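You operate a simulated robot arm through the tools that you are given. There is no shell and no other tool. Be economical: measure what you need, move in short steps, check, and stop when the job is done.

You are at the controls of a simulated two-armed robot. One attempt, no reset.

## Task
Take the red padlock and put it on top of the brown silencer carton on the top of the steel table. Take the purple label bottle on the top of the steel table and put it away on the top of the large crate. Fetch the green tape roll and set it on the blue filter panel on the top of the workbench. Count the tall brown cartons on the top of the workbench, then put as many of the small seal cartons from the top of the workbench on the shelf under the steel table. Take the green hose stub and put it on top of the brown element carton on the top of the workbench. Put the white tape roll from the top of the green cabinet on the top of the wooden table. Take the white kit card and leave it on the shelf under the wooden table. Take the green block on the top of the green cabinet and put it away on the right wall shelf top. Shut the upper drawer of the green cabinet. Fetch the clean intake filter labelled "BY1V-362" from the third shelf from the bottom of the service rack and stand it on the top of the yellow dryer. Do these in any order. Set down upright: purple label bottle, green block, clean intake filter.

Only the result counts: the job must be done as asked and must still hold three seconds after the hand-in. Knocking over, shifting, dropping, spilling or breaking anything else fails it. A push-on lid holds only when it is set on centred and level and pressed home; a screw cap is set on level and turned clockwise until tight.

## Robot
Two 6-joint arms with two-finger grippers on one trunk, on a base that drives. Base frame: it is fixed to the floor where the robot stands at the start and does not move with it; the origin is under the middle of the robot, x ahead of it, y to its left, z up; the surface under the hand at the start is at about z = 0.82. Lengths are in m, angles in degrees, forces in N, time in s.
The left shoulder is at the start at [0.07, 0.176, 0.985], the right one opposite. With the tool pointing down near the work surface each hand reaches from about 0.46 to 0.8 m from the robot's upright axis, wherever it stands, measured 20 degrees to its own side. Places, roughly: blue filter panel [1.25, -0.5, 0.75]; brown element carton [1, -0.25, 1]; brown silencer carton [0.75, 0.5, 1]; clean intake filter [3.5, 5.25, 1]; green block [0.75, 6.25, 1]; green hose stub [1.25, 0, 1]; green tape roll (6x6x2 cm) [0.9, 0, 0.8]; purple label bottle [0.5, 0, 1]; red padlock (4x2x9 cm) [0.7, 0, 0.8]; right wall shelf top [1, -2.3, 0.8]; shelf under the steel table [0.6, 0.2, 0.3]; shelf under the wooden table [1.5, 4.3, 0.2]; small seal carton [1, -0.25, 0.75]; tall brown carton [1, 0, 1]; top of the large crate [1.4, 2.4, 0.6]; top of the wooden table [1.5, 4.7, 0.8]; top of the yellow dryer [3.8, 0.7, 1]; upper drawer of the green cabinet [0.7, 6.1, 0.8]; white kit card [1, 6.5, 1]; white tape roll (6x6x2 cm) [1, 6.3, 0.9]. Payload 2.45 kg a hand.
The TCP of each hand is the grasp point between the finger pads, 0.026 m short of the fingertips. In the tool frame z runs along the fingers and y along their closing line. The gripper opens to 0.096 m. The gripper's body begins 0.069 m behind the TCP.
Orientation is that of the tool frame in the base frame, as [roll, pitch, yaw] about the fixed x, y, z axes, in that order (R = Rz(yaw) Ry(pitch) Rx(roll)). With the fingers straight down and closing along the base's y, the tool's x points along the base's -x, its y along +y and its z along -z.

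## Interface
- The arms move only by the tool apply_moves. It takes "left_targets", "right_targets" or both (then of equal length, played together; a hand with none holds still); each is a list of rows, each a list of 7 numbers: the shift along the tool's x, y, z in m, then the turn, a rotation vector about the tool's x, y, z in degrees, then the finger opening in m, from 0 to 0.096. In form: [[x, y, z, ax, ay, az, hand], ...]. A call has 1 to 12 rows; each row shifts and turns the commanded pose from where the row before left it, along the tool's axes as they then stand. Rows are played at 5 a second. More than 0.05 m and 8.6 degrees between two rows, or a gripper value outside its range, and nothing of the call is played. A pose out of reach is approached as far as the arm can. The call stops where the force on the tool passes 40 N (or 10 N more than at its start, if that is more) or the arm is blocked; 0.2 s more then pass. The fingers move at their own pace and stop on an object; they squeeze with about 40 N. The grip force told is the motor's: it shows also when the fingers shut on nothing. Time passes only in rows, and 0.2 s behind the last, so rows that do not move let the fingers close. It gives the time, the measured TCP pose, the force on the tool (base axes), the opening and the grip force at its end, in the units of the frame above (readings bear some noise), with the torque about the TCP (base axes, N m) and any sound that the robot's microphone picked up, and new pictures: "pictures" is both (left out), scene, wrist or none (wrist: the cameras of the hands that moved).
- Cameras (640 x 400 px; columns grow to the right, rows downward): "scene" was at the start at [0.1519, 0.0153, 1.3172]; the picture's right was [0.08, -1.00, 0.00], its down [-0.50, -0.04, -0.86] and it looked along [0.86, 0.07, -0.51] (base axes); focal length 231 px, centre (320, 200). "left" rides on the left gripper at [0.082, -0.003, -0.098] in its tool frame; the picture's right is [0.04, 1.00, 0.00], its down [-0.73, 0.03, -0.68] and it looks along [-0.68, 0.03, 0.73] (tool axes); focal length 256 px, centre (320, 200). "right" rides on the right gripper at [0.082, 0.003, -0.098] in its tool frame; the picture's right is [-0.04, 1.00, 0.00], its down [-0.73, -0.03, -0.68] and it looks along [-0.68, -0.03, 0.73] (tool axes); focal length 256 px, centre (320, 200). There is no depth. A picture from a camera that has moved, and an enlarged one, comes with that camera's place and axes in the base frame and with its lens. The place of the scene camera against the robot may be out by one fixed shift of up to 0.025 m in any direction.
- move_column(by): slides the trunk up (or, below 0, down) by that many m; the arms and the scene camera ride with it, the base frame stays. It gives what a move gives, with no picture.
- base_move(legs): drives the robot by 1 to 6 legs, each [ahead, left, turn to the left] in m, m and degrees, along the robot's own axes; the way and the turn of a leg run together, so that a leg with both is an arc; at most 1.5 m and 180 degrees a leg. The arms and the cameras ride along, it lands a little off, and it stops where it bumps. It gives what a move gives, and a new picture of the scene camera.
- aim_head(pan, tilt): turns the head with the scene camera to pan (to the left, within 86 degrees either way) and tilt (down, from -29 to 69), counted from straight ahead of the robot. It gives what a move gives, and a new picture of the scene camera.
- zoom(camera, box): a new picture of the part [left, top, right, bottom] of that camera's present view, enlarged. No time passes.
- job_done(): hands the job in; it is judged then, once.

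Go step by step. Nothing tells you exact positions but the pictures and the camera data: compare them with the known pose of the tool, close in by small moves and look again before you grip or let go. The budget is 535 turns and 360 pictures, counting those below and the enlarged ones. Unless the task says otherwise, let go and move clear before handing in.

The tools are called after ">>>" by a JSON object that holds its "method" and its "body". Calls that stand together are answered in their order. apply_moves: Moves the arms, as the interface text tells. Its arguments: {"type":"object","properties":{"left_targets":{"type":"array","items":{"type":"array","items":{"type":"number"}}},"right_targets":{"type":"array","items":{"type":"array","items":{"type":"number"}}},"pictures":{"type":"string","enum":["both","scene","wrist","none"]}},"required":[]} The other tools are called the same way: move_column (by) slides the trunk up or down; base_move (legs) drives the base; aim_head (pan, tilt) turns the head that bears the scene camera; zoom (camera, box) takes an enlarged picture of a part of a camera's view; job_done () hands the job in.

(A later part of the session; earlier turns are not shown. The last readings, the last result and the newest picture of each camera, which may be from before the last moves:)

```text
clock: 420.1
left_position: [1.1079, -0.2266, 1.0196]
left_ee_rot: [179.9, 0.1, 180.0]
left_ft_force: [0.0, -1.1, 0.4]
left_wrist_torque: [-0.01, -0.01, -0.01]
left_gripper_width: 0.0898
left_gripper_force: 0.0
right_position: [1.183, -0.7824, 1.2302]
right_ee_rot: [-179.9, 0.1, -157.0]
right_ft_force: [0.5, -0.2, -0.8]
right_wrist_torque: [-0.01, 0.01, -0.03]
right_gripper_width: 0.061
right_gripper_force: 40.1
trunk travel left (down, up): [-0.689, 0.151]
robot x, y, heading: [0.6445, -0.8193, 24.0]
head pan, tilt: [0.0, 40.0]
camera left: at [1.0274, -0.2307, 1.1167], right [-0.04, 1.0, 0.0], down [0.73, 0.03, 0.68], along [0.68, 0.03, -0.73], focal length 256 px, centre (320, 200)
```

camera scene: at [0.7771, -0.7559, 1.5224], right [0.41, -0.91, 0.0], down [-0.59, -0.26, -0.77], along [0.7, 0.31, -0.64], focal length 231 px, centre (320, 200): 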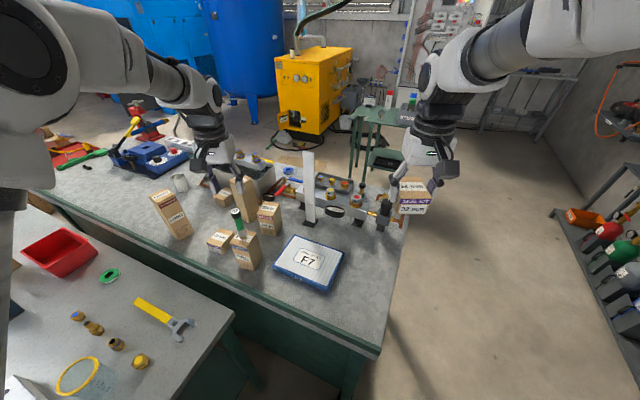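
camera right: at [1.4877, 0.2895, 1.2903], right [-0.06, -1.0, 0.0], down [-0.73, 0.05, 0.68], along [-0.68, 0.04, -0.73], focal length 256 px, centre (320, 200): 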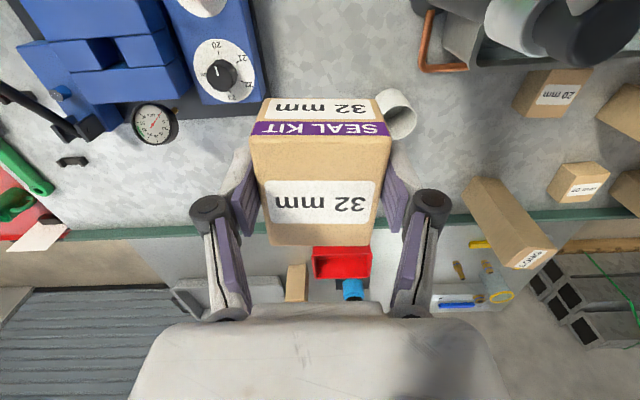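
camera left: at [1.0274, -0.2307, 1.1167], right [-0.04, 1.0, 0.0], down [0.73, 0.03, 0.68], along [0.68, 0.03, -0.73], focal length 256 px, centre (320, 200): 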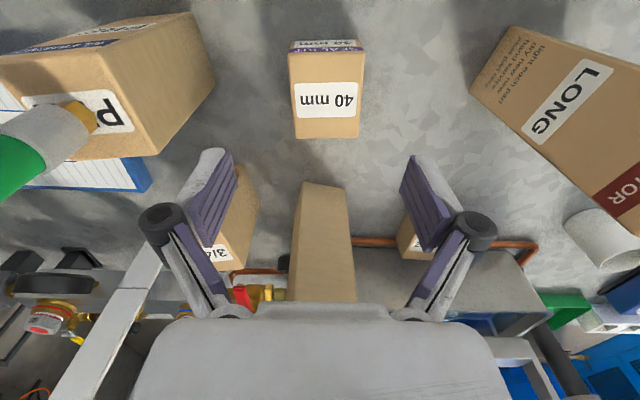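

>>> {"method": "apply_moves", "body": {"left_targets": [[-0.004, 0.006, 0.04, 0, 0, 0, 0.08], [0, 0, 0.04, 0, 0, 0, 0.075], [0, 0, 0.03, 0, 0, 0, 0.075]], "pictures": "wrist"}}

```text
clock: 420.9
left_position: [1.1141, -0.219, 0.9111]
left_ee_rot: [179.9, 0.1, -179.9]
left_ft_force: [0.4, -0.3, -0.1]
left_wrist_torque: [0.0, 0.01, -0.01]
left_gripper_width: 0.0748
left_gripper_force: 0.0
right_position: [1.1815, -0.784, 1.2308]
right_ee_rot: [-180.0, 0.2, -157.1]
right_ft_force: [0.4, -0.1, -2.0]
right_wrist_torque: [0.0, 0.01, 0.02]
right_gripper_width: 0.0611
right_gripper_force: 39.7
trunk travel left (down, up): [-0.689, 0.151]
robot x, y, heading: [0.6422, -0.8184, 24.2]
head pan, tilt: [0.0, 40.0]
camera left: at [1.0339, -0.2222, 1.0082], right [-0.04, 1.0, 0.0], down [0.73, 0.03, 0.68], along [0.68, 0.03, -0.73], focal length 256 px, centre (320, 200)
```

left: 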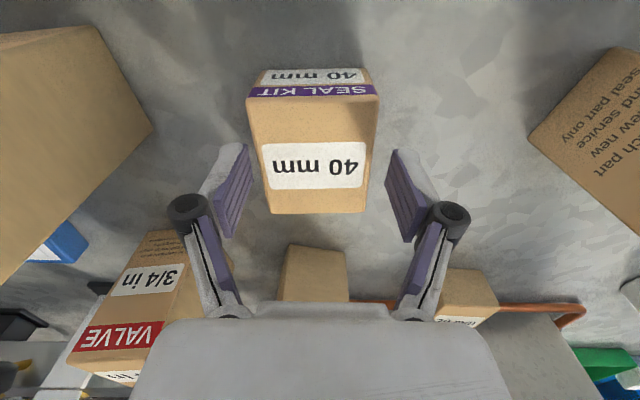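

>>> {"method": "apply_moves", "body": {"left_targets": [[0.0, -0.002, 0.02, 0, 0, 0, 0.075], [0, 0, 0, 0, 0, 0, 0.0], [0, 0, 0, 0, 0, 0, 0.0], [0, 0, 0, 0, 0, 0, 0.0], [0, 0, -0.03, 0, 0, 0, 0.0], [0, 0, -0.045, 0, 0, 0, 0.0], [0, 0, -0.045, 0, 0, 0, 0.0], [0, 0, -0.045, 0, 0, 0, 0.0], [0, 0, -0.045, 0, 0, 0, 0.0], [0, 0, -0.045, 0, 0, 0, 0.0]], "pictures": "both"}}

```text
clock: 423.1
left_position: [1.1125, -0.2252, 1.1442]
left_ee_rot: [180.0, 0.1, -179.9]
left_ft_force: [0.6, -0.6, -0.3]
left_wrist_torque: [0.03, -0.04, 0.01]
left_gripper_width: 0.0617
left_gripper_force: 39.7
right_position: [1.1821, -0.7837, 1.2299]
right_ee_rot: [-179.9, 0.2, -157.1]
right_ft_force: [0.1, -0.6, -1.6]
right_wrist_torque: [0.0, -0.02, -0.01]
right_gripper_width: 0.0609
right_gripper_force: 39.8
trunk travel left (down, up): [-0.689, 0.151]
robot x, y, heading: [0.6431, -0.8208, 24.0]
head pan, tilt: [0.0, 40.0]
camera scene: at [0.7779, -0.7557, 1.5224], right [0.41, -0.91, 0.0], down [-0.59, -0.26, -0.77], along [0.7, 0.31, -0.64], focal length 231 px, centre (320, 200)
camera left: at [1.0303, -0.2297, 1.2424], right [-0.04, 1.0, 0.0], down [0.73, 0.03, 0.68], along [0.68, 0.03, -0.73], focal length 256 px, centre (320, 200)
```

scene: 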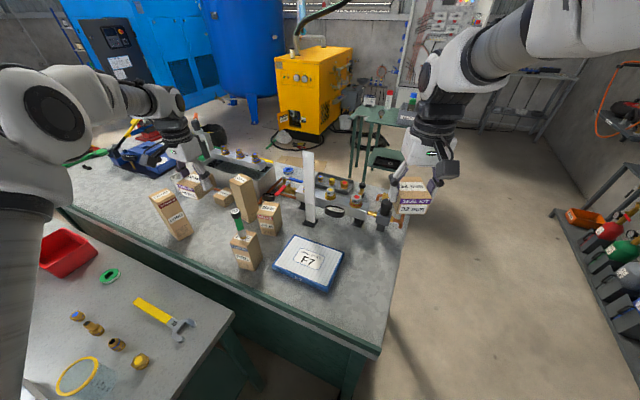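
left: 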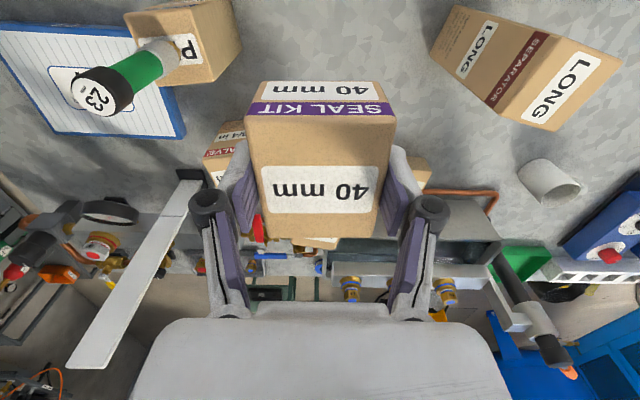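

Both seal cartons are held. Raising a little and driving back to the front of the steel table.

>>> {"method": "move_column", "body": {"by": 0.08}}

>>> {"method": "base_move", "body": {"legs": [[-0.7, 0.27, 0], [0, 0, -24], [-0.03, 0.75, 0]]}}

>>> {"method": "aim_head", "body": {"pan": 0, "tilt": 55}}

```text
clock: 424.3
left_position: [1.1119, -0.2247, 1.2228]
left_ee_rot: [179.9, 0.1, -180.0]
left_ft_force: [-0.2, -0.1, -0.9]
left_wrist_torque: [-0.01, -0.02, 0.03]
left_gripper_width: 0.0615
left_gripper_force: 39.9
right_position: [1.1812, -0.7827, 1.3113]
right_ee_rot: [180.0, 0.1, -157.1]
right_ft_force: [-0.1, 0.0, 0.1]
right_wrist_torque: [0.02, -0.01, -0.04]
right_gripper_width: 0.0609
right_gripper_force: 39.8
trunk travel left (down, up): [-0.769, 0.071]
robot x, y, heading: [0.6436, -0.8193, 24.2]
head pan, tilt: [0.0, 40.0]
```

```text
clock: 433.2
left_position: [0.5263, 0.2409, 1.2239]
left_ee_rot: [179.8, 0.1, 157.0]
left_ft_force: [0.1, 0.8, -1.0]
left_wrist_torque: [0.05, -0.04, 0.03]
left_gripper_width: 0.0611
left_gripper_force: 40.3
right_position: [0.3703, -0.2998, 1.3106]
right_ee_rot: [179.9, 0.1, 179.8]
right_ft_force: [0.3, -0.9, -0.7]
right_wrist_torque: [0.03, 0.0, 0.03]
right_gripper_width: 0.061
right_gripper_force: 40.7
trunk travel left (down, up): [-0.769, 0.071]
robot x, y, heading: [-0.142, -0.1217, 1.1]
head pan, tilt: [0.0, 40.0]
camera scene: at [0.0083, -0.1111, 1.6023], right [0.02, -1.0, 0.0], down [-0.64, -0.01, -0.77], along [0.77, 0.01, -0.64], focal length 231 px, centre (320, 200)
```

scene: 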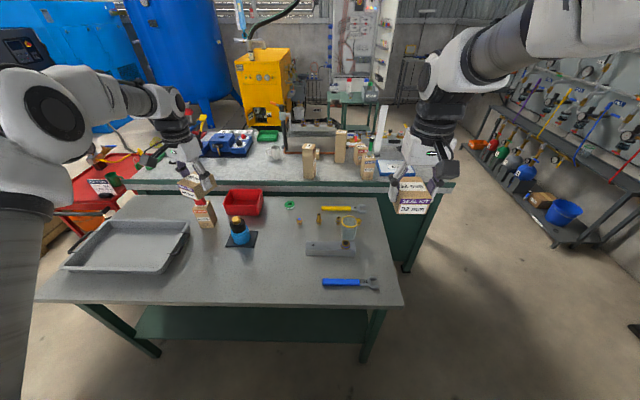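

```text
clock: 434.0
left_position: [0.5255, 0.241, 1.2231]
left_ee_rot: [179.9, 0.1, 157.0]
left_ft_force: [0.4, -0.2, -0.6]
left_wrist_torque: [-0.05, 0.0, 0.03]
left_gripper_width: 0.0612
left_gripper_force: 39.9
right_position: [0.3696, -0.2981, 1.3112]
right_ee_rot: [179.9, 0.1, 179.8]
right_ft_force: [-0.5, -0.5, -1.3]
right_wrist_torque: [0.0, 0.03, -0.02]
right_gripper_width: 0.0611
right_gripper_force: 39.9
trunk travel left (down, up): [-0.769, 0.071]
robot x, y, heading: [-0.1392, -0.1216, 1.4]
head pan, tilt: [0.0, 55.0]
camera scene: at [-0.0046, -0.1097, 1.5817], right [0.02, -1.0, 0.0], down [-0.82, -0.02, -0.57], along [0.57, 0.01, -0.82], focal length 231 px, centre (320, 200)
```

scene: 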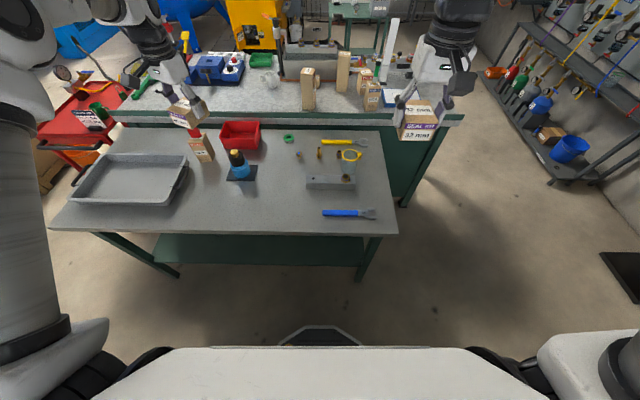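

>>> {"method": "base_move", "body": {"legs": [[-0.19, 0.1, -1.3]]}}

>>> {"method": "apply_moves", "body": {"left_targets": [[0.045, 0, 0, 0, 0, -7.7, 0.0], [0.045, 0, 0, 0, 0, -7.7, 0.0], [0.04, 0, 0, 0, 0, -7.7, 0.0]], "pictures": "none"}}

>>> {"method": "move_column", "body": {"by": -0.3}}

```text
clock: 435.6
left_position: [0.3466, 0.3221, 1.2223]
left_ee_rot: [179.9, 0.0, 155.8]
left_ft_force: [1.3, 0.1, -1.1]
left_wrist_torque: [-0.01, -0.03, -0.01]
left_gripper_width: 0.0609
left_gripper_force: 39.8
right_position: [0.1792, -0.2151, 1.3086]
right_ee_rot: [179.9, 0.0, 178.6]
right_ft_force: [0.5, -0.4, -0.4]
right_wrist_torque: [-0.01, 0.0, -0.01]
right_gripper_width: 0.061
right_gripper_force: 39.8
trunk travel left (down, up): [-0.769, 0.071]
robot x, y, heading: [-0.3277, -0.0236, -0.3]
head pan, tilt: [0.0, 55.0]
camera scene: at [-0.1905, -0.0174, 1.5813], right [0.0, -1.0, 0.0], down [-0.82, 0.0, -0.57], along [0.57, 0.0, -0.82], focal length 231 px, centre (320, 200)
```

scene: 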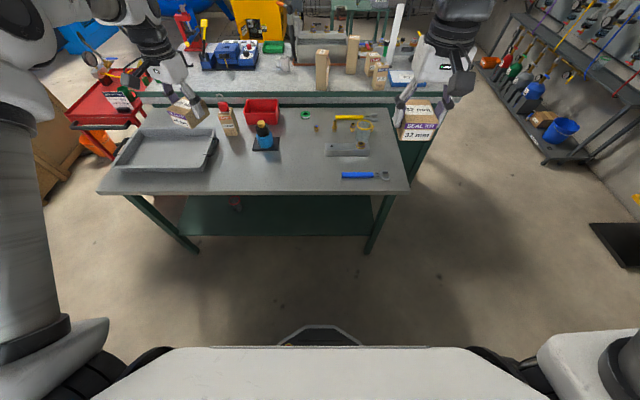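

```text
clock: 436.4
left_position: [0.2148, 0.3632, 1.223]
left_ee_rot: [-179.9, 0.3, 178.8]
left_ft_force: [-1.5, -0.9, -0.2]
left_wrist_torque: [0.02, -0.04, 0.03]
left_gripper_width: 0.0613
left_gripper_force: 40.1
right_position: [0.1756, -0.2117, 1.3117]
right_ee_rot: [-179.9, 0.3, 178.6]
right_ft_force: [-0.8, 0.5, -0.8]
right_wrist_torque: [0.01, -0.03, 0.01]
right_gripper_width: 0.0611
right_gripper_force: 39.5
trunk travel left (down, up): [-0.769, 0.071]
robot x, y, heading: [-0.326, -0.0255, -0.2]
head pan, tilt: [0.0, 55.0]
```

```text
clock: 439.4
left_position: [0.2172, 0.3622, 0.9227]
left_ee_rot: [179.8, 0.2, 178.9]
left_ft_force: [-0.2, 0.5, -0.9]
left_wrist_torque: [-0.02, 0.01, 0.02]
left_gripper_width: 0.0608
left_gripper_force: 40.1
right_position: [0.1778, -0.2122, 1.0112]
right_ee_rot: [-180.0, 0.0, 178.7]
right_ft_force: [-0.3, -0.1, -0.6]
right_wrist_torque: [-0.03, 0.04, 0.03]
right_gripper_width: 0.0612
right_gripper_force: 40.0
trunk travel left (down, up): [-0.469, 0.371]
robot x, y, heading: [-0.326, -0.0255, -0.4]
head pan, tilt: [0.0, 55.0]
```

>>> {"method": "apply_moves", "body": {"right_targets": [[-0.018, 0, 0.003, 0, -8.5, 0, 0.0], [-0.018, 0, 0.006, 0, -8.5, 0, 0.0], [-0.016, 0, 0.009, 0, -8.5, 0, 0.0], [-0.014, 0, 0.012, 0, -8.5, 0, 0.0], [-0.012, 0, 0.014, 0, -8.5, 0, 0.0], [-0.01, 0, 0.016, 0, -8.5, 0, 0.0], [-0.008, 0, 0.018, 0, -8.5, 0, 0.0]], "left_targets": [[-0.014, 0, 0.002, 0, -8.5, 0, 0.0], [-0.014, 0, 0.004, 0, -8.5, 0, 0.0], [-0.012, 0, 0.007, 0, -8.5, 0, 0.0], [-0.01, 0, 0.009, 0, -8.5, 0, 0.0], [-0.008, 0, 0.01, 0, -8.5, 0, 0.0], [-0.006, 0, 0.011, 0, -8.5, 0, 0.0], [-0.005, 0, 0.012, 0, -8.5, 0, 0.0]], "pictures": "none"}}

```text
clock: 441.0
left_position: [0.2799, 0.3883, 0.9367]
left_ee_rot: [-179.8, 59.2, 179.1]
left_ft_force: [-0.2, 1.1, -1.6]
left_wrist_torque: [-0.05, 0.01, -0.04]
left_gripper_width: 0.0609
left_gripper_force: 40.3
left hand out of reach, approached as far as the arm can: row 7
right_position: [0.2814, -0.2003, 0.9832]
right_ee_rot: [176.8, 50.0, 178.8]
right_ft_force: [0.3, 0.5, 0.4]
right_wrist_torque: [0.01, 0.05, -0.02]
right_gripper_width: 0.0611
right_gripper_force: 39.6
right hand out of reach, approached as far as the arm can: row 6, 7
trunk travel left (down, up): [-0.469, 0.371]
robot x, y, heading: [-0.3299, -0.0207, -0.3]
head pan, tilt: [0.0, 55.0]
```

>>> {"method": "move_column", "body": {"by": -0.4}}

>>> {"method": "apply_moves", "body": {"right_targets": [[0.03, 0, 0.02, 0, 0, 0, 0.0], [0.03, 0, 0.02, 0, 0, 0, 0.0], [0.03, 0, 0.02, 0, 0, 0, 0.0]], "left_targets": [[0.03, 0, 0.018, 0, 0, 0, 0.0], [0.03, 0, 0.018, 0, 0, 0, 0.0], [0.03, 0, 0.018, 0, 0, 0, 0.0]], "pictures": "none"}}

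>>> {"method": "aim_head", "body": {"pan": 0, "tilt": 30}}

```text
clock: 444.9
left_position: [0.282, 0.3863, 0.5378]
left_ee_rot: [179.7, 59.1, 178.7]
left_ft_force: [-0.1, 0.2, -1.4]
left_wrist_torque: [-0.01, 0.0, 0.0]
left_gripper_width: 0.0611
left_gripper_force: 40.1
right_position: [0.2836, -0.203, 0.5806]
right_ee_rot: [176.2, 50.0, 178.2]
right_ft_force: [-0.1, -1.0, -0.9]
right_wrist_torque: [-0.01, 0.04, -0.01]
right_gripper_width: 0.0608
right_gripper_force: 40.3
trunk travel left (down, up): [-0.069, 0.771]
robot x, y, heading: [-0.3277, -0.0203, -0.4]
head pan, tilt: [0.0, 55.0]
```

```text
clock: 445.6
left_position: [0.2448, 0.4157, 0.4687]
left_ee_rot: [179.7, 58.9, 178.7]
left_ft_force: [0.2, 0.0, 0.2]
left_wrist_torque: [0.0, 0.01, 0.01]
left_gripper_width: 0.0613
left_gripper_force: 40.0
left hand out of reach, approached as far as the arm can: row 1, 2, 3
right_position: [0.2705, -0.1917, 0.4944]
right_ee_rot: [174.7, 49.7, 177.0]
right_ft_force: [0.9, -0.8, -0.7]
right_wrist_torque: [0.01, -0.01, -0.03]
right_gripper_width: 0.0611
right_gripper_force: 39.6
right hand out of reach, approached as far as the arm can: row 3
trunk travel left (down, up): [-0.069, 0.771]
robot x, y, heading: [-0.3276, -0.0228, -0.2]
head pan, tilt: [0.0, 55.0]
```

```text
clock: 446.5
left_position: [0.245, 0.4156, 0.4681]
left_ee_rot: [179.8, 58.8, 178.7]
left_ft_force: [-0.1, -0.1, -0.5]
left_wrist_torque: [0.0, 0.01, -0.01]
left_gripper_width: 0.061
left_gripper_force: 40.3
right_position: [0.2703, -0.1895, 0.4916]
right_ee_rot: [174.8, 49.3, 177.1]
right_ft_force: [0.0, 0.0, -0.2]
right_wrist_torque: [-0.01, 0.02, -0.01]
right_gripper_width: 0.0609
right_gripper_force: 39.9
trunk travel left (down, up): [-0.069, 0.771]
robot x, y, heading: [-0.3288, -0.0236, -0.2]
head pan, tilt: [0.0, 30.0]
camera scene: at [-0.1756, -0.016, 0.9176], right [0.0, -1.0, 0.0], down [-0.5, 0.0, -0.87], along [0.87, 0.0, -0.5], focal length 231 px, centre (320, 200)
```

scene: 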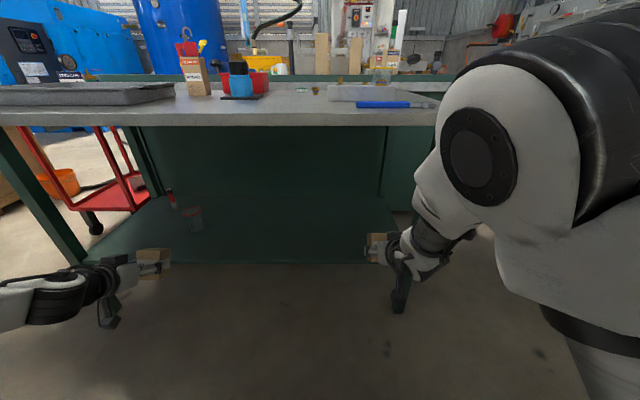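

>>> {"method": "move_column", "body": {"by": -0.065}}

>>> {"method": "base_move", "body": {"legs": [[0.15, 0, 0]]}}

>>> {"method": "zoom", "body": {"camera": "right", "box": [0, 0, 640, 400]}}

>>> {"method": "zoom", "body": {"camera": "left", "box": [0, 0, 640, 400]}}

```text
clock: 447.6
left_position: [0.2443, 0.4155, 0.4038]
left_ee_rot: [179.8, 58.8, 178.8]
left_ft_force: [0.1, 0.1, 0.5]
left_wrist_torque: [0.0, -0.01, -0.01]
left_gripper_width: 0.0611
left_gripper_force: 39.8
right_position: [0.2699, -0.1898, 0.4263]
right_ee_rot: [174.7, 49.3, 176.9]
right_ft_force: [-0.2, 0.6, -1.4]
right_wrist_torque: [-0.01, 0.0, 0.0]
right_gripper_width: 0.0609
right_gripper_force: 40.1
trunk travel left (down, up): [-0.004, 0.836]
robot x, y, heading: [-0.3294, -0.0235, -0.2]
head pan, tilt: [0.0, 30.0]
```

```text
clock: 449.0
left_position: [0.3951, 0.4165, 0.4041]
left_ee_rot: [179.9, 59.0, 178.6]
left_ft_force: [0.1, -1.3, -1.0]
left_wrist_torque: [0.0, 0.0, 0.03]
left_gripper_width: 0.0608
left_gripper_force: 40.3
right_position: [0.4207, -0.1899, 0.4257]
right_ee_rot: [174.7, 49.3, 177.0]
right_ft_force: [0.0, -0.6, -0.7]
right_wrist_torque: [0.0, 0.01, -0.02]
right_gripper_width: 0.0607
right_gripper_force: 39.6
trunk travel left (down, up): [-0.004, 0.836]
robot x, y, heading: [-0.178, -0.022, -0.0]
head pan, tilt: [0.0, 30.0]
camera scene: at [-0.0248, -0.0165, 0.8527], right [0.0, -1.0, 0.0], down [-0.5, 0.0, -0.87], along [0.87, 0.0, -0.5], focal length 231 px, centre (320, 200)
```

scene: 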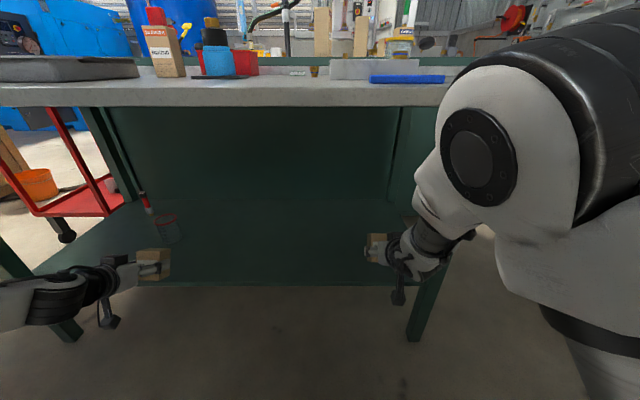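

```text
1.00 times, centred on (320, 200) of right (not enlarged: the box is as wide or as high as the picture)
camera zoom: at [0.2934, -0.1907, 0.4294], right [0.01, 1.0, 0.09], down [-0.04, -0.09, 1.0], along [1.0, -0.01, 0.04], focal length 256 px, centre (320, 200)
```

zoom: 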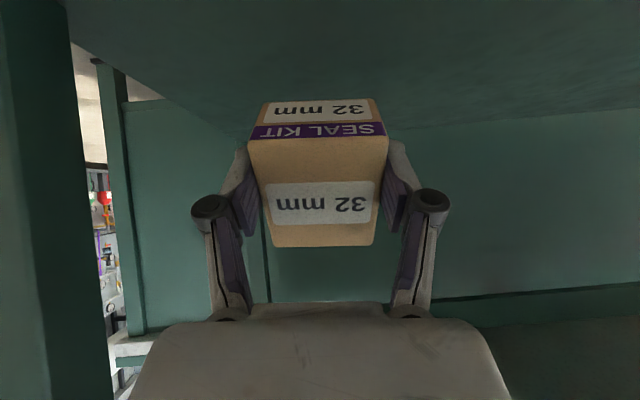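

```text
1.00 times, centred on (320, 200) of left (not enlarged: the box is as wide or as high as the picture)
camera zoom: at [0.2697, 0.4149, 0.3845], right [0.0, 1.0, -0.03], down [-0.2, 0.03, 0.98], along [0.98, 0.01, 0.2], focal length 256 px, centre (320, 200)
```

zoom: 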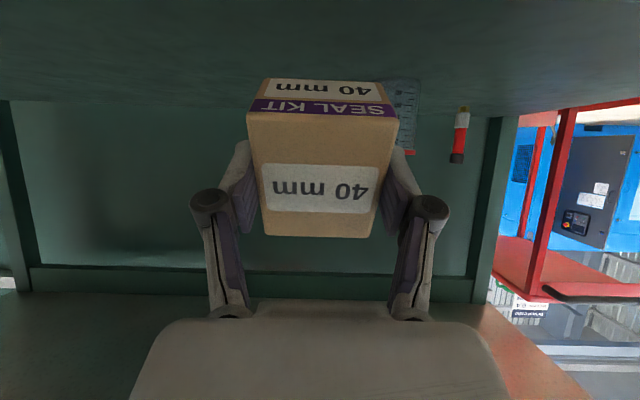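

>>> {"method": "apply_moves", "body": {"right_targets": [[-0.018, 0, 0.03, 0, 0, 0, 0.0], [-0.018, 0, 0.03, 0, 0, 0, 0.0]], "pictures": "scene"}}

```text
clock: 449.6
left_position: [0.3953, 0.4158, 0.4043]
left_ee_rot: [179.9, 58.9, 178.8]
left_ft_force: [-0.9, 0.3, -0.9]
left_wrist_torque: [-0.02, -0.02, -0.02]
left_gripper_width: 0.061
left_gripper_force: 40.5
right_position: [0.4885, -0.1881, 0.4193]
right_ee_rot: [174.4, 48.8, 177.1]
right_ft_force: [-0.1, -0.5, -1.1]
right_wrist_torque: [-0.01, 0.04, -0.03]
right_gripper_width: 0.0612
right_gripper_force: 40.4
right hand out of reach, approached as far as the arm can: row 2
trunk travel left (down, up): [-0.004, 0.836]
robot x, y, heading: [-0.1759, -0.0263, -0.3]
head pan, tilt: [0.0, 30.0]
camera scene: at [-0.0248, -0.0165, 0.8527], right [0.0, -1.0, 0.0], down [-0.5, 0.0, -0.87], along [0.87, 0.0, -0.5], focal length 231 px, centre (320, 200)
```

scene: 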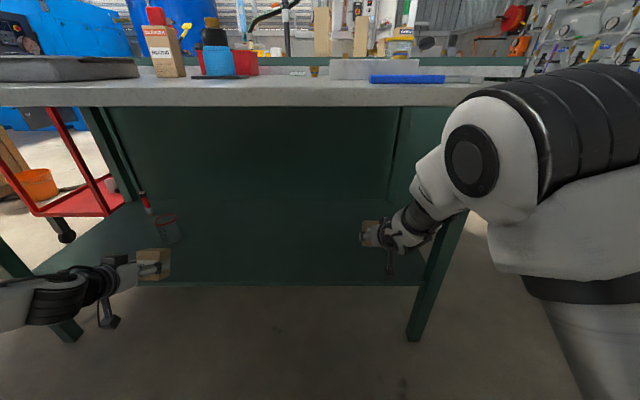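

>>> {"method": "apply_moves", "body": {"right_targets": [[0.017, 0, 0.01, 0, 0, 0, 0.0], [0.017, 0, 0.01, 0, 0, 0, 0.0], [0.0128, 0, 0.0077, 0, 0, 0, 0.0], [0.0086, 0, 0.005, 0, 0, 0, 0.0]], "pictures": "wrist"}}

```text
clock: 450.6
left_position: [0.3957, 0.4161, 0.4034]
left_ee_rot: [179.8, 58.9, 178.8]
left_ft_force: [0.1, -0.8, -1.1]
left_wrist_torque: [-0.03, 0.02, -0.01]
left_gripper_width: 0.061
left_gripper_force: 40.0
right_position: [0.4824, -0.1727, 0.4064]
right_ee_rot: [174.0, 48.4, 177.1]
right_ft_force: [0.3, 0.3, -0.6]
right_wrist_torque: [-0.01, 0.05, 0.03]
right_gripper_width: 0.0611
right_gripper_force: 40.1
right hand out of reach, approached as far as the arm can: row 1, 2, 3, 4
trunk travel left (down, up): [-0.004, 0.836]
robot x, y, heading: [-0.1779, -0.0264, -0.3]
head pan, tilt: [0.0, 30.0]
camera right: at [0.355, -0.1742, 0.4111], right [0.0, 1.0, 0.1], down [-0.02, -0.1, 0.99], along [1.0, 0.0, 0.02], focal length 256 px, centre (320, 200)
```

right: 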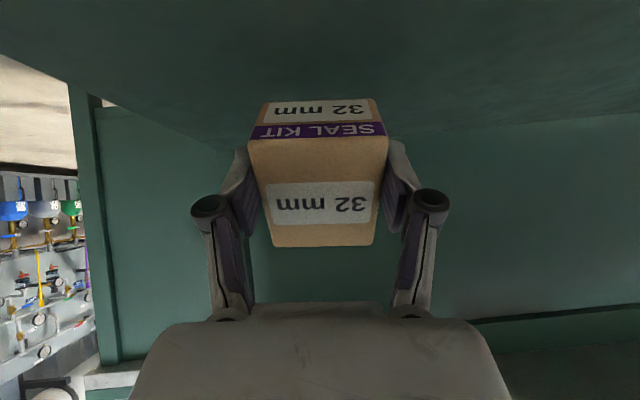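

>>> {"method": "apply_moves", "body": {"right_targets": [[-0.0129, 0, -0.0077, 2, 7, 0, 0.0], [-0.011, 0, -0.009, 2, 7, 0, 0.0], [0, 0, 0, 0, 7, 0, 0.0], [0, 0, 0, 0, 7, 0, 0.0]], "pictures": "wrist"}}

```text
clock: 451.6
left_position: [0.3956, 0.4164, 0.4022]
left_ee_rot: [179.7, 58.9, 178.7]
left_ft_force: [0.3, 0.4, -1.0]
left_wrist_torque: [0.02, -0.01, -0.01]
left_gripper_width: 0.0611
left_gripper_force: 39.6
right_position: [0.4838, -0.1549, 0.4183]
right_ee_rot: [172.9, 33.8, 178.7]
right_ft_force: [-0.6, 0.5, -0.5]
right_wrist_torque: [0.02, 0.01, 0.01]
right_gripper_width: 0.061
right_gripper_force: 39.6
right hand out of reach, approached as far as the arm can: row 1, 2, 3, 4
trunk travel left (down, up): [-0.004, 0.836]
robot x, y, heading: [-0.177, -0.0254, -0.2]
head pan, tilt: [0.0, 30.0]
camera right: at [0.3621, -0.1612, 0.4559], right [-0.01, 0.99, 0.12], down [0.24, -0.12, 0.96], along [0.97, 0.04, -0.23], focal length 256 px, centre (320, 200)
```

right: 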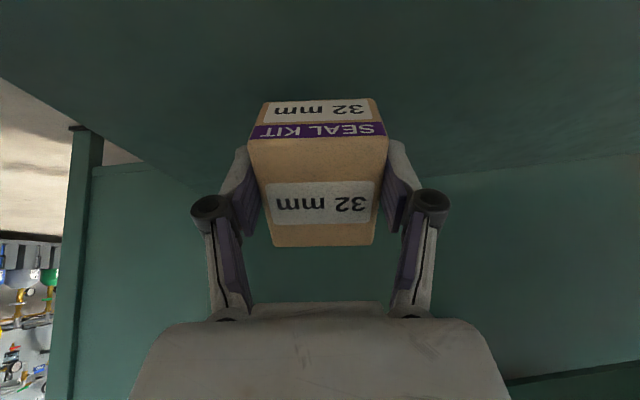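

>>> {"method": "apply_moves", "body": {"right_targets": [[0, -0.02, 0, 2, 7, 0, 0.0], [0, -0.02, 0, 1, 5, 0, 0.0], [0, -0.01, 0, 0, 0, 0, 0.0]], "pictures": "both"}}

```text
clock: 452.4
left_position: [0.3952, 0.4157, 0.4049]
left_ee_rot: [179.8, 58.9, 178.7]
left_ft_force: [-0.3, 0.0, -0.3]
left_wrist_torque: [-0.01, -0.01, 0.0]
left_gripper_width: 0.061
left_gripper_force: 40.2
right_position: [0.4854, -0.2023, 0.4159]
right_ee_rot: [176.6, 21.7, -179.9]
right_ft_force: [-0.2, -0.3, -0.2]
right_wrist_torque: [0.0, 0.01, -0.01]
right_gripper_width: 0.061
right_gripper_force: 40.3
trunk travel left (down, up): [-0.004, 0.836]
robot x, y, heading: [-0.1767, -0.0258, -0.2]
head pan, tilt: [0.0, 30.0]
camera scene: at [-0.0247, -0.0165, 0.8527], right [0.0, -1.0, 0.0], down [-0.5, 0.0, -0.87], along [0.87, 0.0, -0.5], focal length 231 px, centre (320, 200)
camera right: at [0.3746, -0.2071, 0.4777], right [0.02, 1.0, 0.07], down [0.43, -0.07, 0.9], along [0.9, 0.02, -0.43], focal length 256 px, centre (320, 200)
```

scene: 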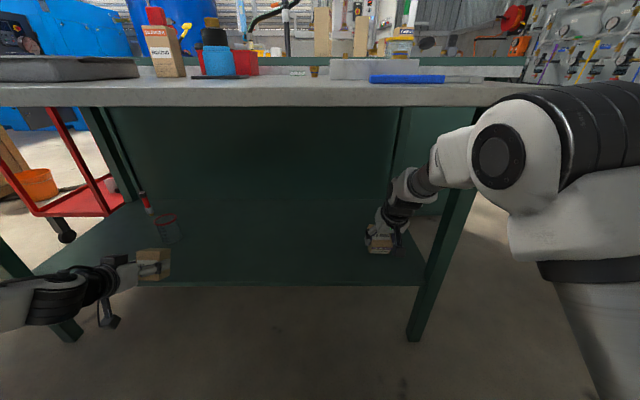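
right: 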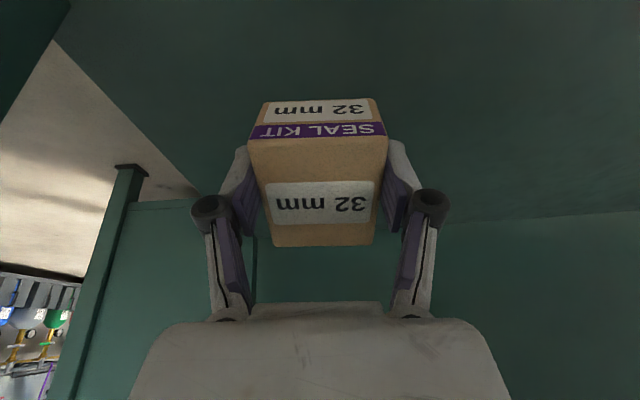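

>>> {"method": "apply_moves", "body": {"right_targets": [[-0.0232, 0, 0.0094, 3, 0, 0, 0.0], [0.0075, 0, 0.0185, 0, 0, 0, 0.0], [0.0075, 0, 0.0185, 0, 0, 0, 0.0], [0.003, 0, 0.0074, 0, 0, 0, 0.0]], "pictures": "wrist"}}

```text
clock: 453.4
left_position: [0.3961, 0.4155, 0.4036]
left_ee_rot: [179.7, 58.8, 178.7]
left_ft_force: [0.2, -0.7, -0.4]
left_wrist_torque: [0.0, -0.02, 0.02]
left_gripper_width: 0.0611
left_gripper_force: 40.1
right_position: [0.5097, -0.2036, 0.3661]
right_ee_rot: [179.6, 21.8, -180.0]
right_ft_force: [-0.6, -0.7, -0.8]
right_wrist_torque: [0.0, 0.0, 0.0]
right_gripper_width: 0.0608
right_gripper_force: 40.3
trunk travel left (down, up): [-0.004, 0.836]
robot x, y, heading: [-0.1765, -0.026, -0.3]
head pan, tilt: [0.0, 30.0]
camera right: at [0.3976, -0.2017, 0.4284], right [0.03, 1.0, 0.02], down [0.43, -0.04, 0.9], along [0.9, -0.02, -0.43], focal length 256 px, centre (320, 200)
```

right: 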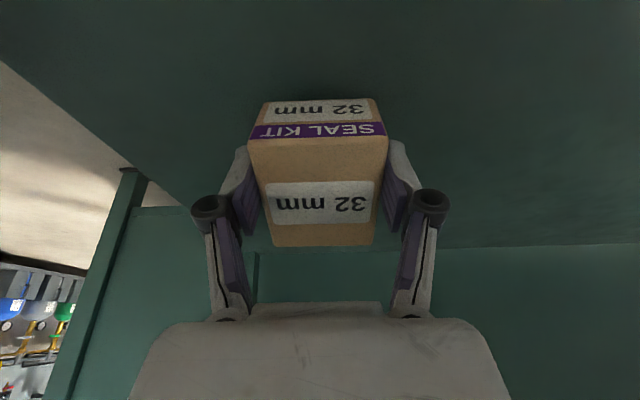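

>>> {"method": "apply_moves", "body": {"right_targets": [[0, 0, 0, 0, 6, 0, 0.0], [0, 0, 0, 0, 6, 0, 0.0], [0.001, 0, 0.006, 0, 0, 0, 0.0], [0.001, 0, 0.005, 0, 0, 0, 0.0], [0.001, 0, 0.005, 0, 0, 0, 0.0]], "pictures": "scene"}}

```text
clock: 454.6
left_position: [0.3956, 0.4161, 0.4045]
left_ee_rot: [179.8, 58.9, 178.7]
left_ft_force: [0.7, 0.9, -0.9]
left_wrist_torque: [0.02, 0.01, -0.02]
left_gripper_width: 0.0611
left_gripper_force: 40.2
right_position: [0.5091, -0.2039, 0.35]
right_ee_rot: [179.6, 9.8, -179.8]
right_ft_force: [-0.2, -0.3, -0.8]
right_wrist_torque: [-0.01, 0.0, -0.02]
right_gripper_width: 0.0609
right_gripper_force: 40.1
trunk travel left (down, up): [-0.004, 0.836]
robot x, y, heading: [-0.1766, -0.0256, 0.1]
head pan, tilt: [0.0, 30.0]
camera scene: at [-0.0247, -0.0165, 0.8527], right [0.0, -1.0, 0.0], down [-0.5, 0.0, -0.87], along [0.87, 0.0, -0.5], focal length 231 px, centre (320, 200)
```

scene: 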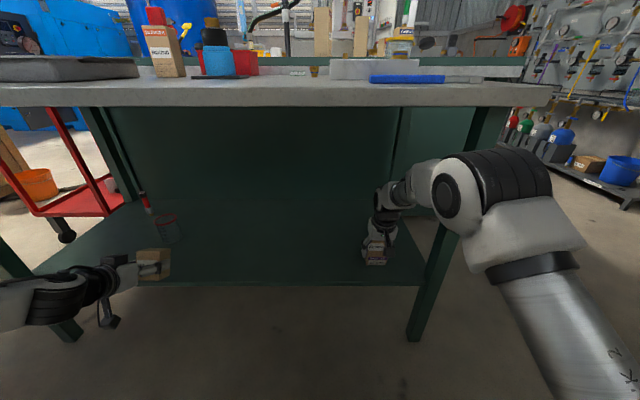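

>>> {"method": "apply_moves", "body": {"right_targets": [[0, 0, -0.005, 0, 5, 0, 0.0], [0, 0, 0, 0, 4.8, 0, 0.0], [0, 0, 0.008, 0, 0, 0, 0.0], [0, 0, 0.006, 0, 0, 0, 0.0], [0, 0, 0.005, 0, 0, 0, 0.0], [0, 0, 0.005, 0, 0, 0, 0.0], [0, 0, 0.005, 0, 0, 0, 0.0]], "pictures": "none"}}

```text
clock: 456.2
left_position: [0.3948, 0.4176, 0.4065]
left_ee_rot: [179.8, 59.1, 178.9]
left_ft_force: [0.1, 0.5, -0.6]
left_wrist_torque: [0.0, -0.01, 0.01]
left_gripper_width: 0.0613
left_gripper_force: 40.2
right_position: [0.5097, -0.2027, 0.3313]
right_ee_rot: [179.6, 0.4, -179.7]
right_ft_force: [2.7, 1.2, 31.9]
right_wrist_torque: [0.05, -0.05, 0.0]
right_gripper_width: 0.0616
right_gripper_force: 40.3
trunk travel left (down, up): [-0.004, 0.836]
robot x, y, heading: [-0.1785, -0.0245, -0.5]
head pan, tilt: [0.0, 30.0]
```

Contact with the shelf, upright. Releasing the 32 mm carton and withdrawing.

>>> {"method": "apply_moves", "body": {"right_targets": [[0, 0, -0.003, 0, 0, 0, 0.0], [0, 0, 0, 0, 0, 0, 0.075], [0, 0, 0, 0, 0, 0, 0.08], [0, 0, -0.03, 0, 0, 0, 0.08], [0, 0, -0.03, 0, 0, 0, 0.08], [0.03, 0, -0.015, 0, 0, 0, 0.08], [0.045, 0, 0, 0, 0, 0, 0.08], [0.045, 0, 0, 0, 0, 0, 0.08]], "pictures": "both"}}

```text
clock: 458.0
left_position: [0.3962, 0.4159, 0.4039]
left_ee_rot: [179.8, 58.9, 178.9]
left_ft_force: [0.8, -0.3, -0.9]
left_wrist_torque: [0.03, -0.02, -0.01]
left_gripper_width: 0.0613
left_gripper_force: 39.9
right_position: [0.3867, -0.2034, 0.4044]
right_ee_rot: [179.6, 0.0, -179.8]
right_ft_force: [0.3, -0.8, 0.5]
right_wrist_torque: [0.0, 0.0, 0.02]
right_gripper_width: 0.0801
right_gripper_force: 0.1
trunk travel left (down, up): [-0.004, 0.836]
robot x, y, heading: [-0.1775, -0.0258, -0.2]
head pan, tilt: [0.0, 30.0]
camera scene: at [-0.0246, -0.0165, 0.8526], right [0.0, -1.0, 0.0], down [-0.5, 0.0, -0.87], along [0.87, 0.0, -0.5], focal length 231 px, centre (320, 200)
camera right: at [0.3061, -0.2031, 0.5037], right [0.04, 1.0, 0.01], down [0.73, -0.03, 0.68], along [0.68, -0.02, -0.73], focal length 256 px, centre (320, 200)
```

scene: 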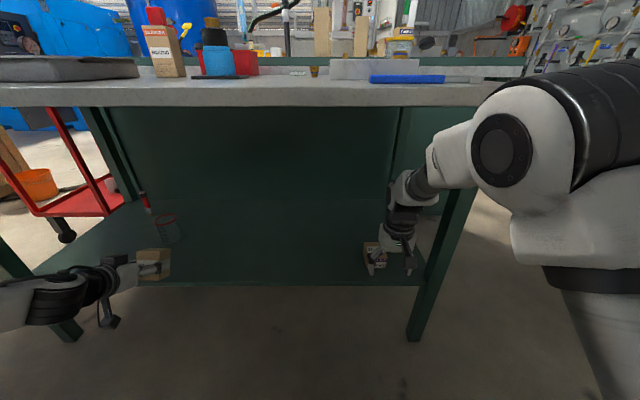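
right: 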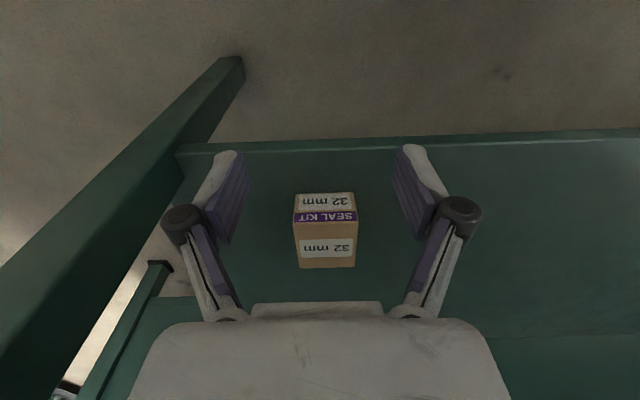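

>>> {"method": "apply_moves", "body": {"left_targets": [[-0.026, 0, -0.0155, 0, 0, 0, 0.0], [-0.026, 0, -0.0155, 0, 4, 0, 0.0], [0, -0.02, 0, 0, 8, 0, 0.0], [0, -0.02, 0, 0, 8, 0, 0.0], [0, -0.02, 0, 0, 8, 0, 0.0], [0, -0.02, 0, 0, 8, 0, 0.0], [0, -0.02, 0, 0, 8, 0, 0.0]], "right_targets": [[0.04, 0, 0, 0, 0, 0, 0.08], [0.02, 0, 0, 0, 0, 0, 0.08], [0, 0, 0, 0, 0, 0, 0.08], [0, 0, 0, 0, 0, 0, 0.08], [0, 0, 0, 0, 0, 0, 0.08], [0, 0, 0, 0, 0, 0, 0.08], [0, 0, 0, 0, 0, 0, 0.08]], "pictures": "scene"}}

```text
clock: 459.6
left_position: [0.3947, 0.3151, 0.464]
left_ee_rot: [179.8, 14.9, 178.8]
left_ft_force: [-0.6, 0.1, -0.1]
left_wrist_torque: [-0.05, -0.04, -0.03]
left_gripper_width: 0.0609
left_gripper_force: 40.3
right_position: [0.3287, -0.2043, 0.4029]
right_ee_rot: [179.6, -0.1, -179.8]
right_ft_force: [0.3, -0.2, 0.5]
right_wrist_torque: [0.0, 0.0, -0.02]
right_gripper_width: 0.08
right_gripper_force: 0.1
trunk travel left (down, up): [-0.004, 0.836]
robot x, y, heading: [-0.1781, -0.0237, -0.2]
head pan, tilt: [0.0, 30.0]
camera scene: at [-0.0248, -0.0164, 0.8526], right [0.0, -1.0, 0.0], down [-0.5, 0.0, -0.87], along [0.87, 0.0, -0.5], focal length 231 px, centre (320, 200)
```

scene: 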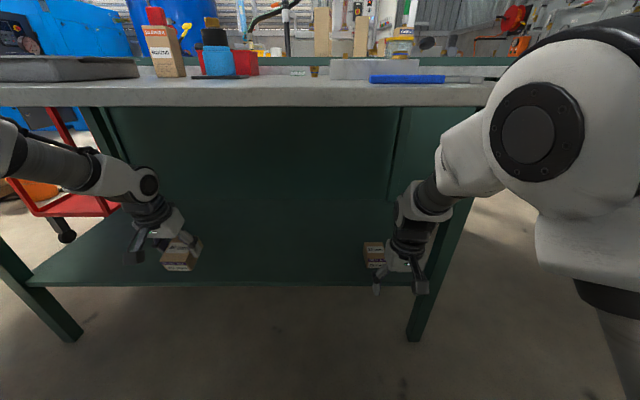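

>>> {"method": "apply_moves", "body": {"left_targets": [[-0.0, 0, 0.025, 0, 0, 0, 0.0], [-0.0292, 0, 0.03, 0, 0, 0, 0.0], [-0.0355, 0, 0.0095, 0, 5, 0, 0.0], [-0.036, 0, 0.006, 0, 5, 0, 0.0], [0, 0, 0, 0, 4.8, 0, 0.0]], "pictures": "both"}}

```text
clock: 460.8
left_position: [0.5106, 0.3151, 0.4169]
left_ee_rot: [-179.9, 0.0, 178.9]
left_ft_force: [-0.3, -0.2, -0.2]
left_wrist_torque: [-0.02, 0.02, 0.01]
left_gripper_width: 0.0608
left_gripper_force: 39.9
right_position: [0.3284, -0.2041, 0.403]
right_ee_rot: [179.6, 0.0, -179.9]
right_ft_force: [-0.4, 0.3, 0.1]
right_wrist_torque: [-0.06, 0.01, -0.01]
right_gripper_width: 0.0801
right_gripper_force: 0.0
trunk travel left (down, up): [-0.004, 0.836]
robot x, y, heading: [-0.1759, -0.027, -0.3]
head pan, tilt: [0.0, 30.0]
camera scene: at [-0.0246, -0.0165, 0.8526], right [0.0, -1.0, 0.0], down [-0.5, 0.0, -0.87], along [0.87, 0.0, -0.5], focal length 231 px, centre (320, 200)
camera left: at [0.4293, 0.3132, 0.5157], right [-0.02, 1.0, 0.0], down [0.73, 0.01, 0.68], along [0.68, 0.01, -0.73], focal length 256 px, centre (320, 200)
```

scene: 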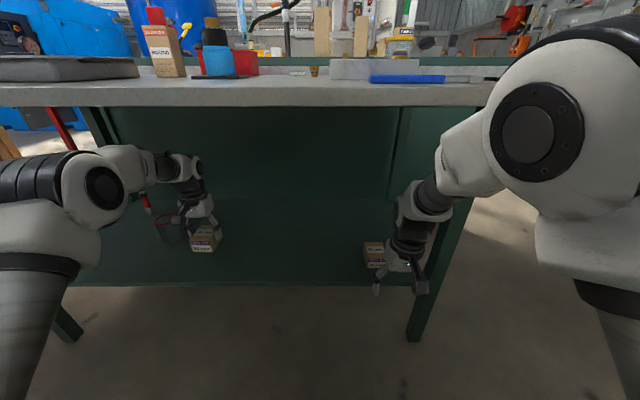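
left: 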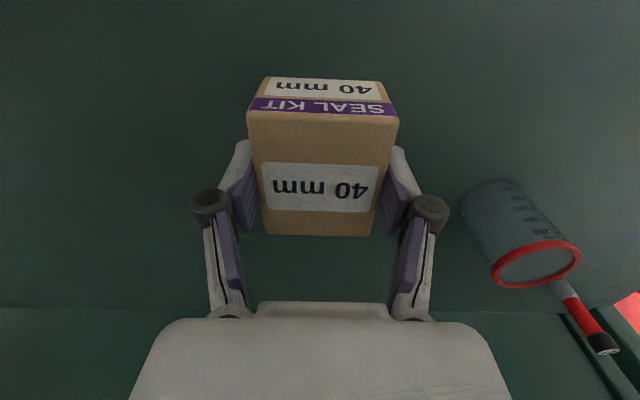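

>>> {"method": "apply_moves", "body": {"left_targets": [[0, 0, 0.04, 0, 0, 0, 0.0], [0, 0, 0.025, 0, 0, 0, 0.0], [0, 0, 0.008, 0, 0, 0, 0.0], [0, 0, 0.005, 0, 0, 0, 0.0], [0, 0, 0.005, 0, 0, 0, 0.0], [0, 0, 0.005, 0, 0, 0, 0.0]], "pictures": "none"}}

```text
clock: 462.2
left_position: [0.509, 0.3128, 0.3368]
left_ee_rot: [179.7, 0.7, 178.9]
left_ft_force: [1.0, 6.7, 32.3]
left_wrist_torque: [0.2, -0.05, 0.04]
left_gripper_width: 0.0616
left_gripper_force: 39.6
right_position: [0.3278, -0.2038, 0.406]
right_ee_rot: [179.5, 0.3, -179.8]
right_ft_force: [-0.4, -0.1, 0.2]
right_wrist_torque: [-0.02, 0.0, 0.03]
right_gripper_width: 0.0803
right_gripper_force: 0.1
trunk travel left (down, up): [-0.004, 0.836]
robot x, y, heading: [-0.1732, -0.0251, 0.0]
head pan, tilt: [0.0, 30.0]
```

>>> {"method": "apply_moves", "body": {"left_targets": [[0, 0, -0.003, 0, 0, 0, 0.0], [0, 0, 0, 0, 0, 0, 0.075], [0, 0, 0, 0, 0, 0, 0.08], [0, 0, -0.03, 0, 0, 0, 0.08], [0, 0, -0.03, 0, 0, 0, 0.08], [0.03, 0, -0.015, 0, 0, 0, 0.08], [0.045, 0, 0, 0, 0, 0, 0.08], [0.045, 0, 0, 0, 0, 0, 0.08], [0.045, 0, 0, 0, 0, 0, 0.08]], "pictures": "both"}}

```text
clock: 464.2
left_position: [0.3453, 0.3149, 0.4072]
left_ee_rot: [179.9, 0.1, 178.9]
left_ft_force: [-0.1, 0.4, 0.3]
left_wrist_torque: [0.02, -0.03, 0.03]
left_gripper_width: 0.08
left_gripper_force: 0.0
right_position: [0.3293, -0.2046, 0.4026]
right_ee_rot: [179.5, 0.0, -179.9]
right_ft_force: [0.6, 0.3, 0.1]
right_wrist_torque: [0.0, -0.01, -0.01]
right_gripper_width: 0.0798
right_gripper_force: 0.1
trunk travel left (down, up): [-0.004, 0.836]
robot x, y, heading: [-0.1764, -0.0284, -0.2]
head pan, tilt: [0.0, 30.0]
camera scene: at [-0.0247, -0.0167, 0.8527], right [0.0, -1.0, 0.0], down [-0.5, 0.0, -0.87], along [0.87, 0.0, -0.5], focal length 231 px, centre (320, 200)
camera left: at [0.263, 0.314, 0.5065], right [-0.02, 1.0, 0.0], down [0.73, 0.01, 0.68], along [0.68, 0.02, -0.73], focal length 256 px, centre (320, 200)
```

scene: 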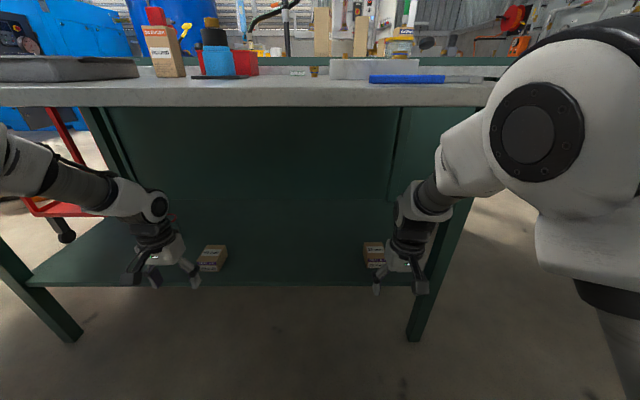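
left: 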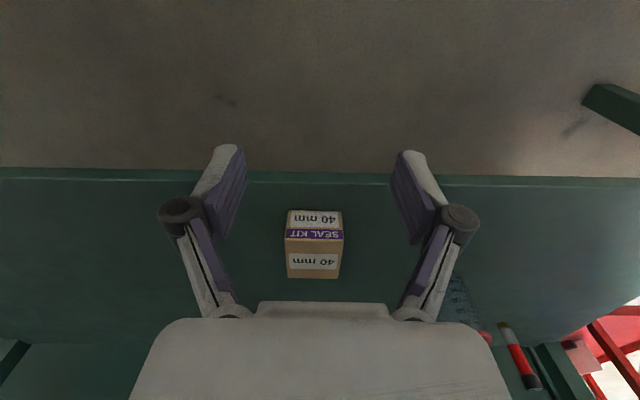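

Both seal cartons stand on the shelf. Backing out, raising the trunk, then for the green tape roll.

>>> {"method": "base_move", "body": {"legs": [[-0.15, 0, 0]]}}

>>> {"method": "move_column", "body": {"by": 0.4}}

>>> {"method": "move_column", "body": {"by": 0.2}}

>>> {"method": "apply_moves", "body": {"left_targets": [[0, 0, -0.03, 0, 0, 0, 0.08], [0, 0, -0.04, 0, 0, 0, 0.08], [0, 0, -0.04, 0, 0, 0, 0.08], [0, 0, -0.04, 0, 0, 0, 0.08]], "right_targets": [[0, 0, -0.03, 0, 0, 0, 0.08], [0, 0, -0.04, 0, 0, 0, 0.08], [0, 0, -0.04, 0, 0, 0, 0.08], [0, 0, -0.04, 0, 0, 0, 0.08]], "pictures": "none"}}

>>> {"method": "base_move", "body": {"legs": [[0.25, -0.12, 0], [0.12, 0, 0]]}}

```text
clock: 465.5
left_position: [0.198, 0.317, 0.4082]
left_ee_rot: [179.9, 0.1, 178.8]
left_ft_force: [-0.3, 0.0, 0.0]
left_wrist_torque: [0.01, -0.02, -0.02]
left_gripper_width: 0.0801
left_gripper_force: 0.1
right_position: [0.1813, -0.2056, 0.4041]
right_ee_rot: [179.6, -0.1, -179.9]
right_ft_force: [0.5, -0.4, 0.5]
right_wrist_torque: [0.02, 0.02, 0.02]
right_gripper_width: 0.0799
right_gripper_force: 0.0
trunk travel left (down, up): [-0.004, 0.836]
robot x, y, heading: [-0.3255, -0.021, -0.1]
head pan, tilt: [0.0, 30.0]
camera scene: at [-0.1724, -0.0162, 0.8527], right [0.0, -1.0, 0.0], down [-0.5, 0.0, -0.87], along [0.87, 0.0, -0.5], focal length 231 px, centre (320, 200)
```

scene: 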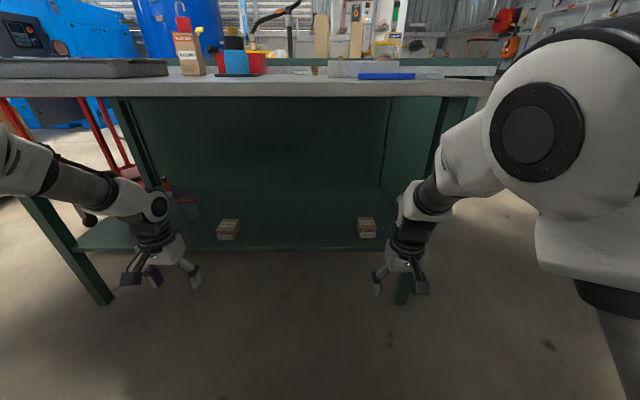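

```text
clock: 469.4
left_position: [0.1989, 0.3171, 0.8083]
left_ee_rot: [-180.0, 0.1, 178.8]
left_ft_force: [0.3, -0.6, -0.7]
left_wrist_torque: [-0.02, 0.0, -0.01]
left_gripper_width: 0.0799
left_gripper_force: 0.0
right_position: [0.1821, -0.2058, 0.8028]
right_ee_rot: [179.6, 0.0, -179.8]
right_ft_force: [0.2, 0.6, 0.1]
right_wrist_torque: [-0.02, 0.0, 0.01]
right_gripper_width: 0.0803
right_gripper_force: 0.1
trunk travel left (down, up): [-0.404, 0.436]
robot x, y, heading: [-0.3273, -0.0228, -0.2]
head pan, tilt: [0.0, 30.0]
```

```text
clock: 471.5
left_position: [0.1982, 0.315, 1.0081]
left_ee_rot: [180.0, 0.0, 178.8]
left_ft_force: [-0.1, 0.1, -0.1]
left_wrist_torque: [0.01, -0.01, 0.01]
left_gripper_width: 0.0799
left_gripper_force: 0.0
right_position: [0.1801, -0.2054, 1.003]
right_ee_rot: [179.6, 0.1, -179.9]
right_ft_force: [0.1, -0.1, 0.0]
right_wrist_torque: [0.0, -0.01, -0.01]
right_gripper_width: 0.0801
right_gripper_force: 0.0
trunk travel left (down, up): [-0.604, 0.236]
robot x, y, heading: [-0.3246, -0.0262, -0.3]
head pan, tilt: [0.0, 30.0]
```

```text
clock: 472.5
left_position: [0.1946, 0.3143, 1.158]
left_ee_rot: [179.9, 0.2, 178.8]
left_ft_force: [-0.3, 0.3, -0.3]
left_wrist_torque: [0.0, -0.03, -0.01]
left_gripper_width: 0.0802
left_gripper_force: 0.1
right_position: [0.1789, -0.204, 1.1569]
right_ee_rot: [179.5, 0.1, -179.9]
right_ft_force: [-1.0, -0.4, 0.7]
right_wrist_torque: [-0.02, -0.02, 0.0]
right_gripper_width: 0.0799
right_gripper_force: 0.1
trunk travel left (down, up): [-0.604, 0.236]
robot x, y, heading: [-0.3251, -0.0267, 0.1]
head pan, tilt: [0.0, 30.0]
```

```text
clock: 475.4
left_position: [0.5745, 0.1994, 1.158]
left_ee_rot: [179.8, 0.2, 179.2]
left_ft_force: [-0.8, 1.1, 0.9]
left_wrist_torque: [0.01, 0.01, -0.02]
left_gripper_width: 0.0799
left_gripper_force: 0.0
right_position: [0.5617, -0.3194, 1.1554]
right_ee_rot: [179.6, 0.1, -179.5]
right_ft_force: [0.6, -1.1, 0.1]
right_wrist_torque: [0.0, 0.01, 0.01]
right_gripper_width: 0.0801
right_gripper_force: 0.1
trunk travel left (down, up): [-0.604, 0.236]
robot x, y, heading: [0.0555, -0.1397, 0.3]
head pan, tilt: [0.0, 30.0]
camera scene: at [0.2076, -0.1346, 1.4528], right [0.0, -1.0, 0.0], down [-0.5, 0.0, -0.87], along [0.87, 0.0, -0.5], focal length 231 px, centre (320, 200)
```

scene: 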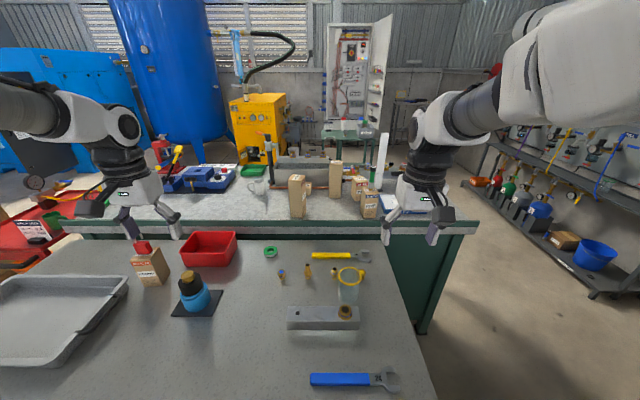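

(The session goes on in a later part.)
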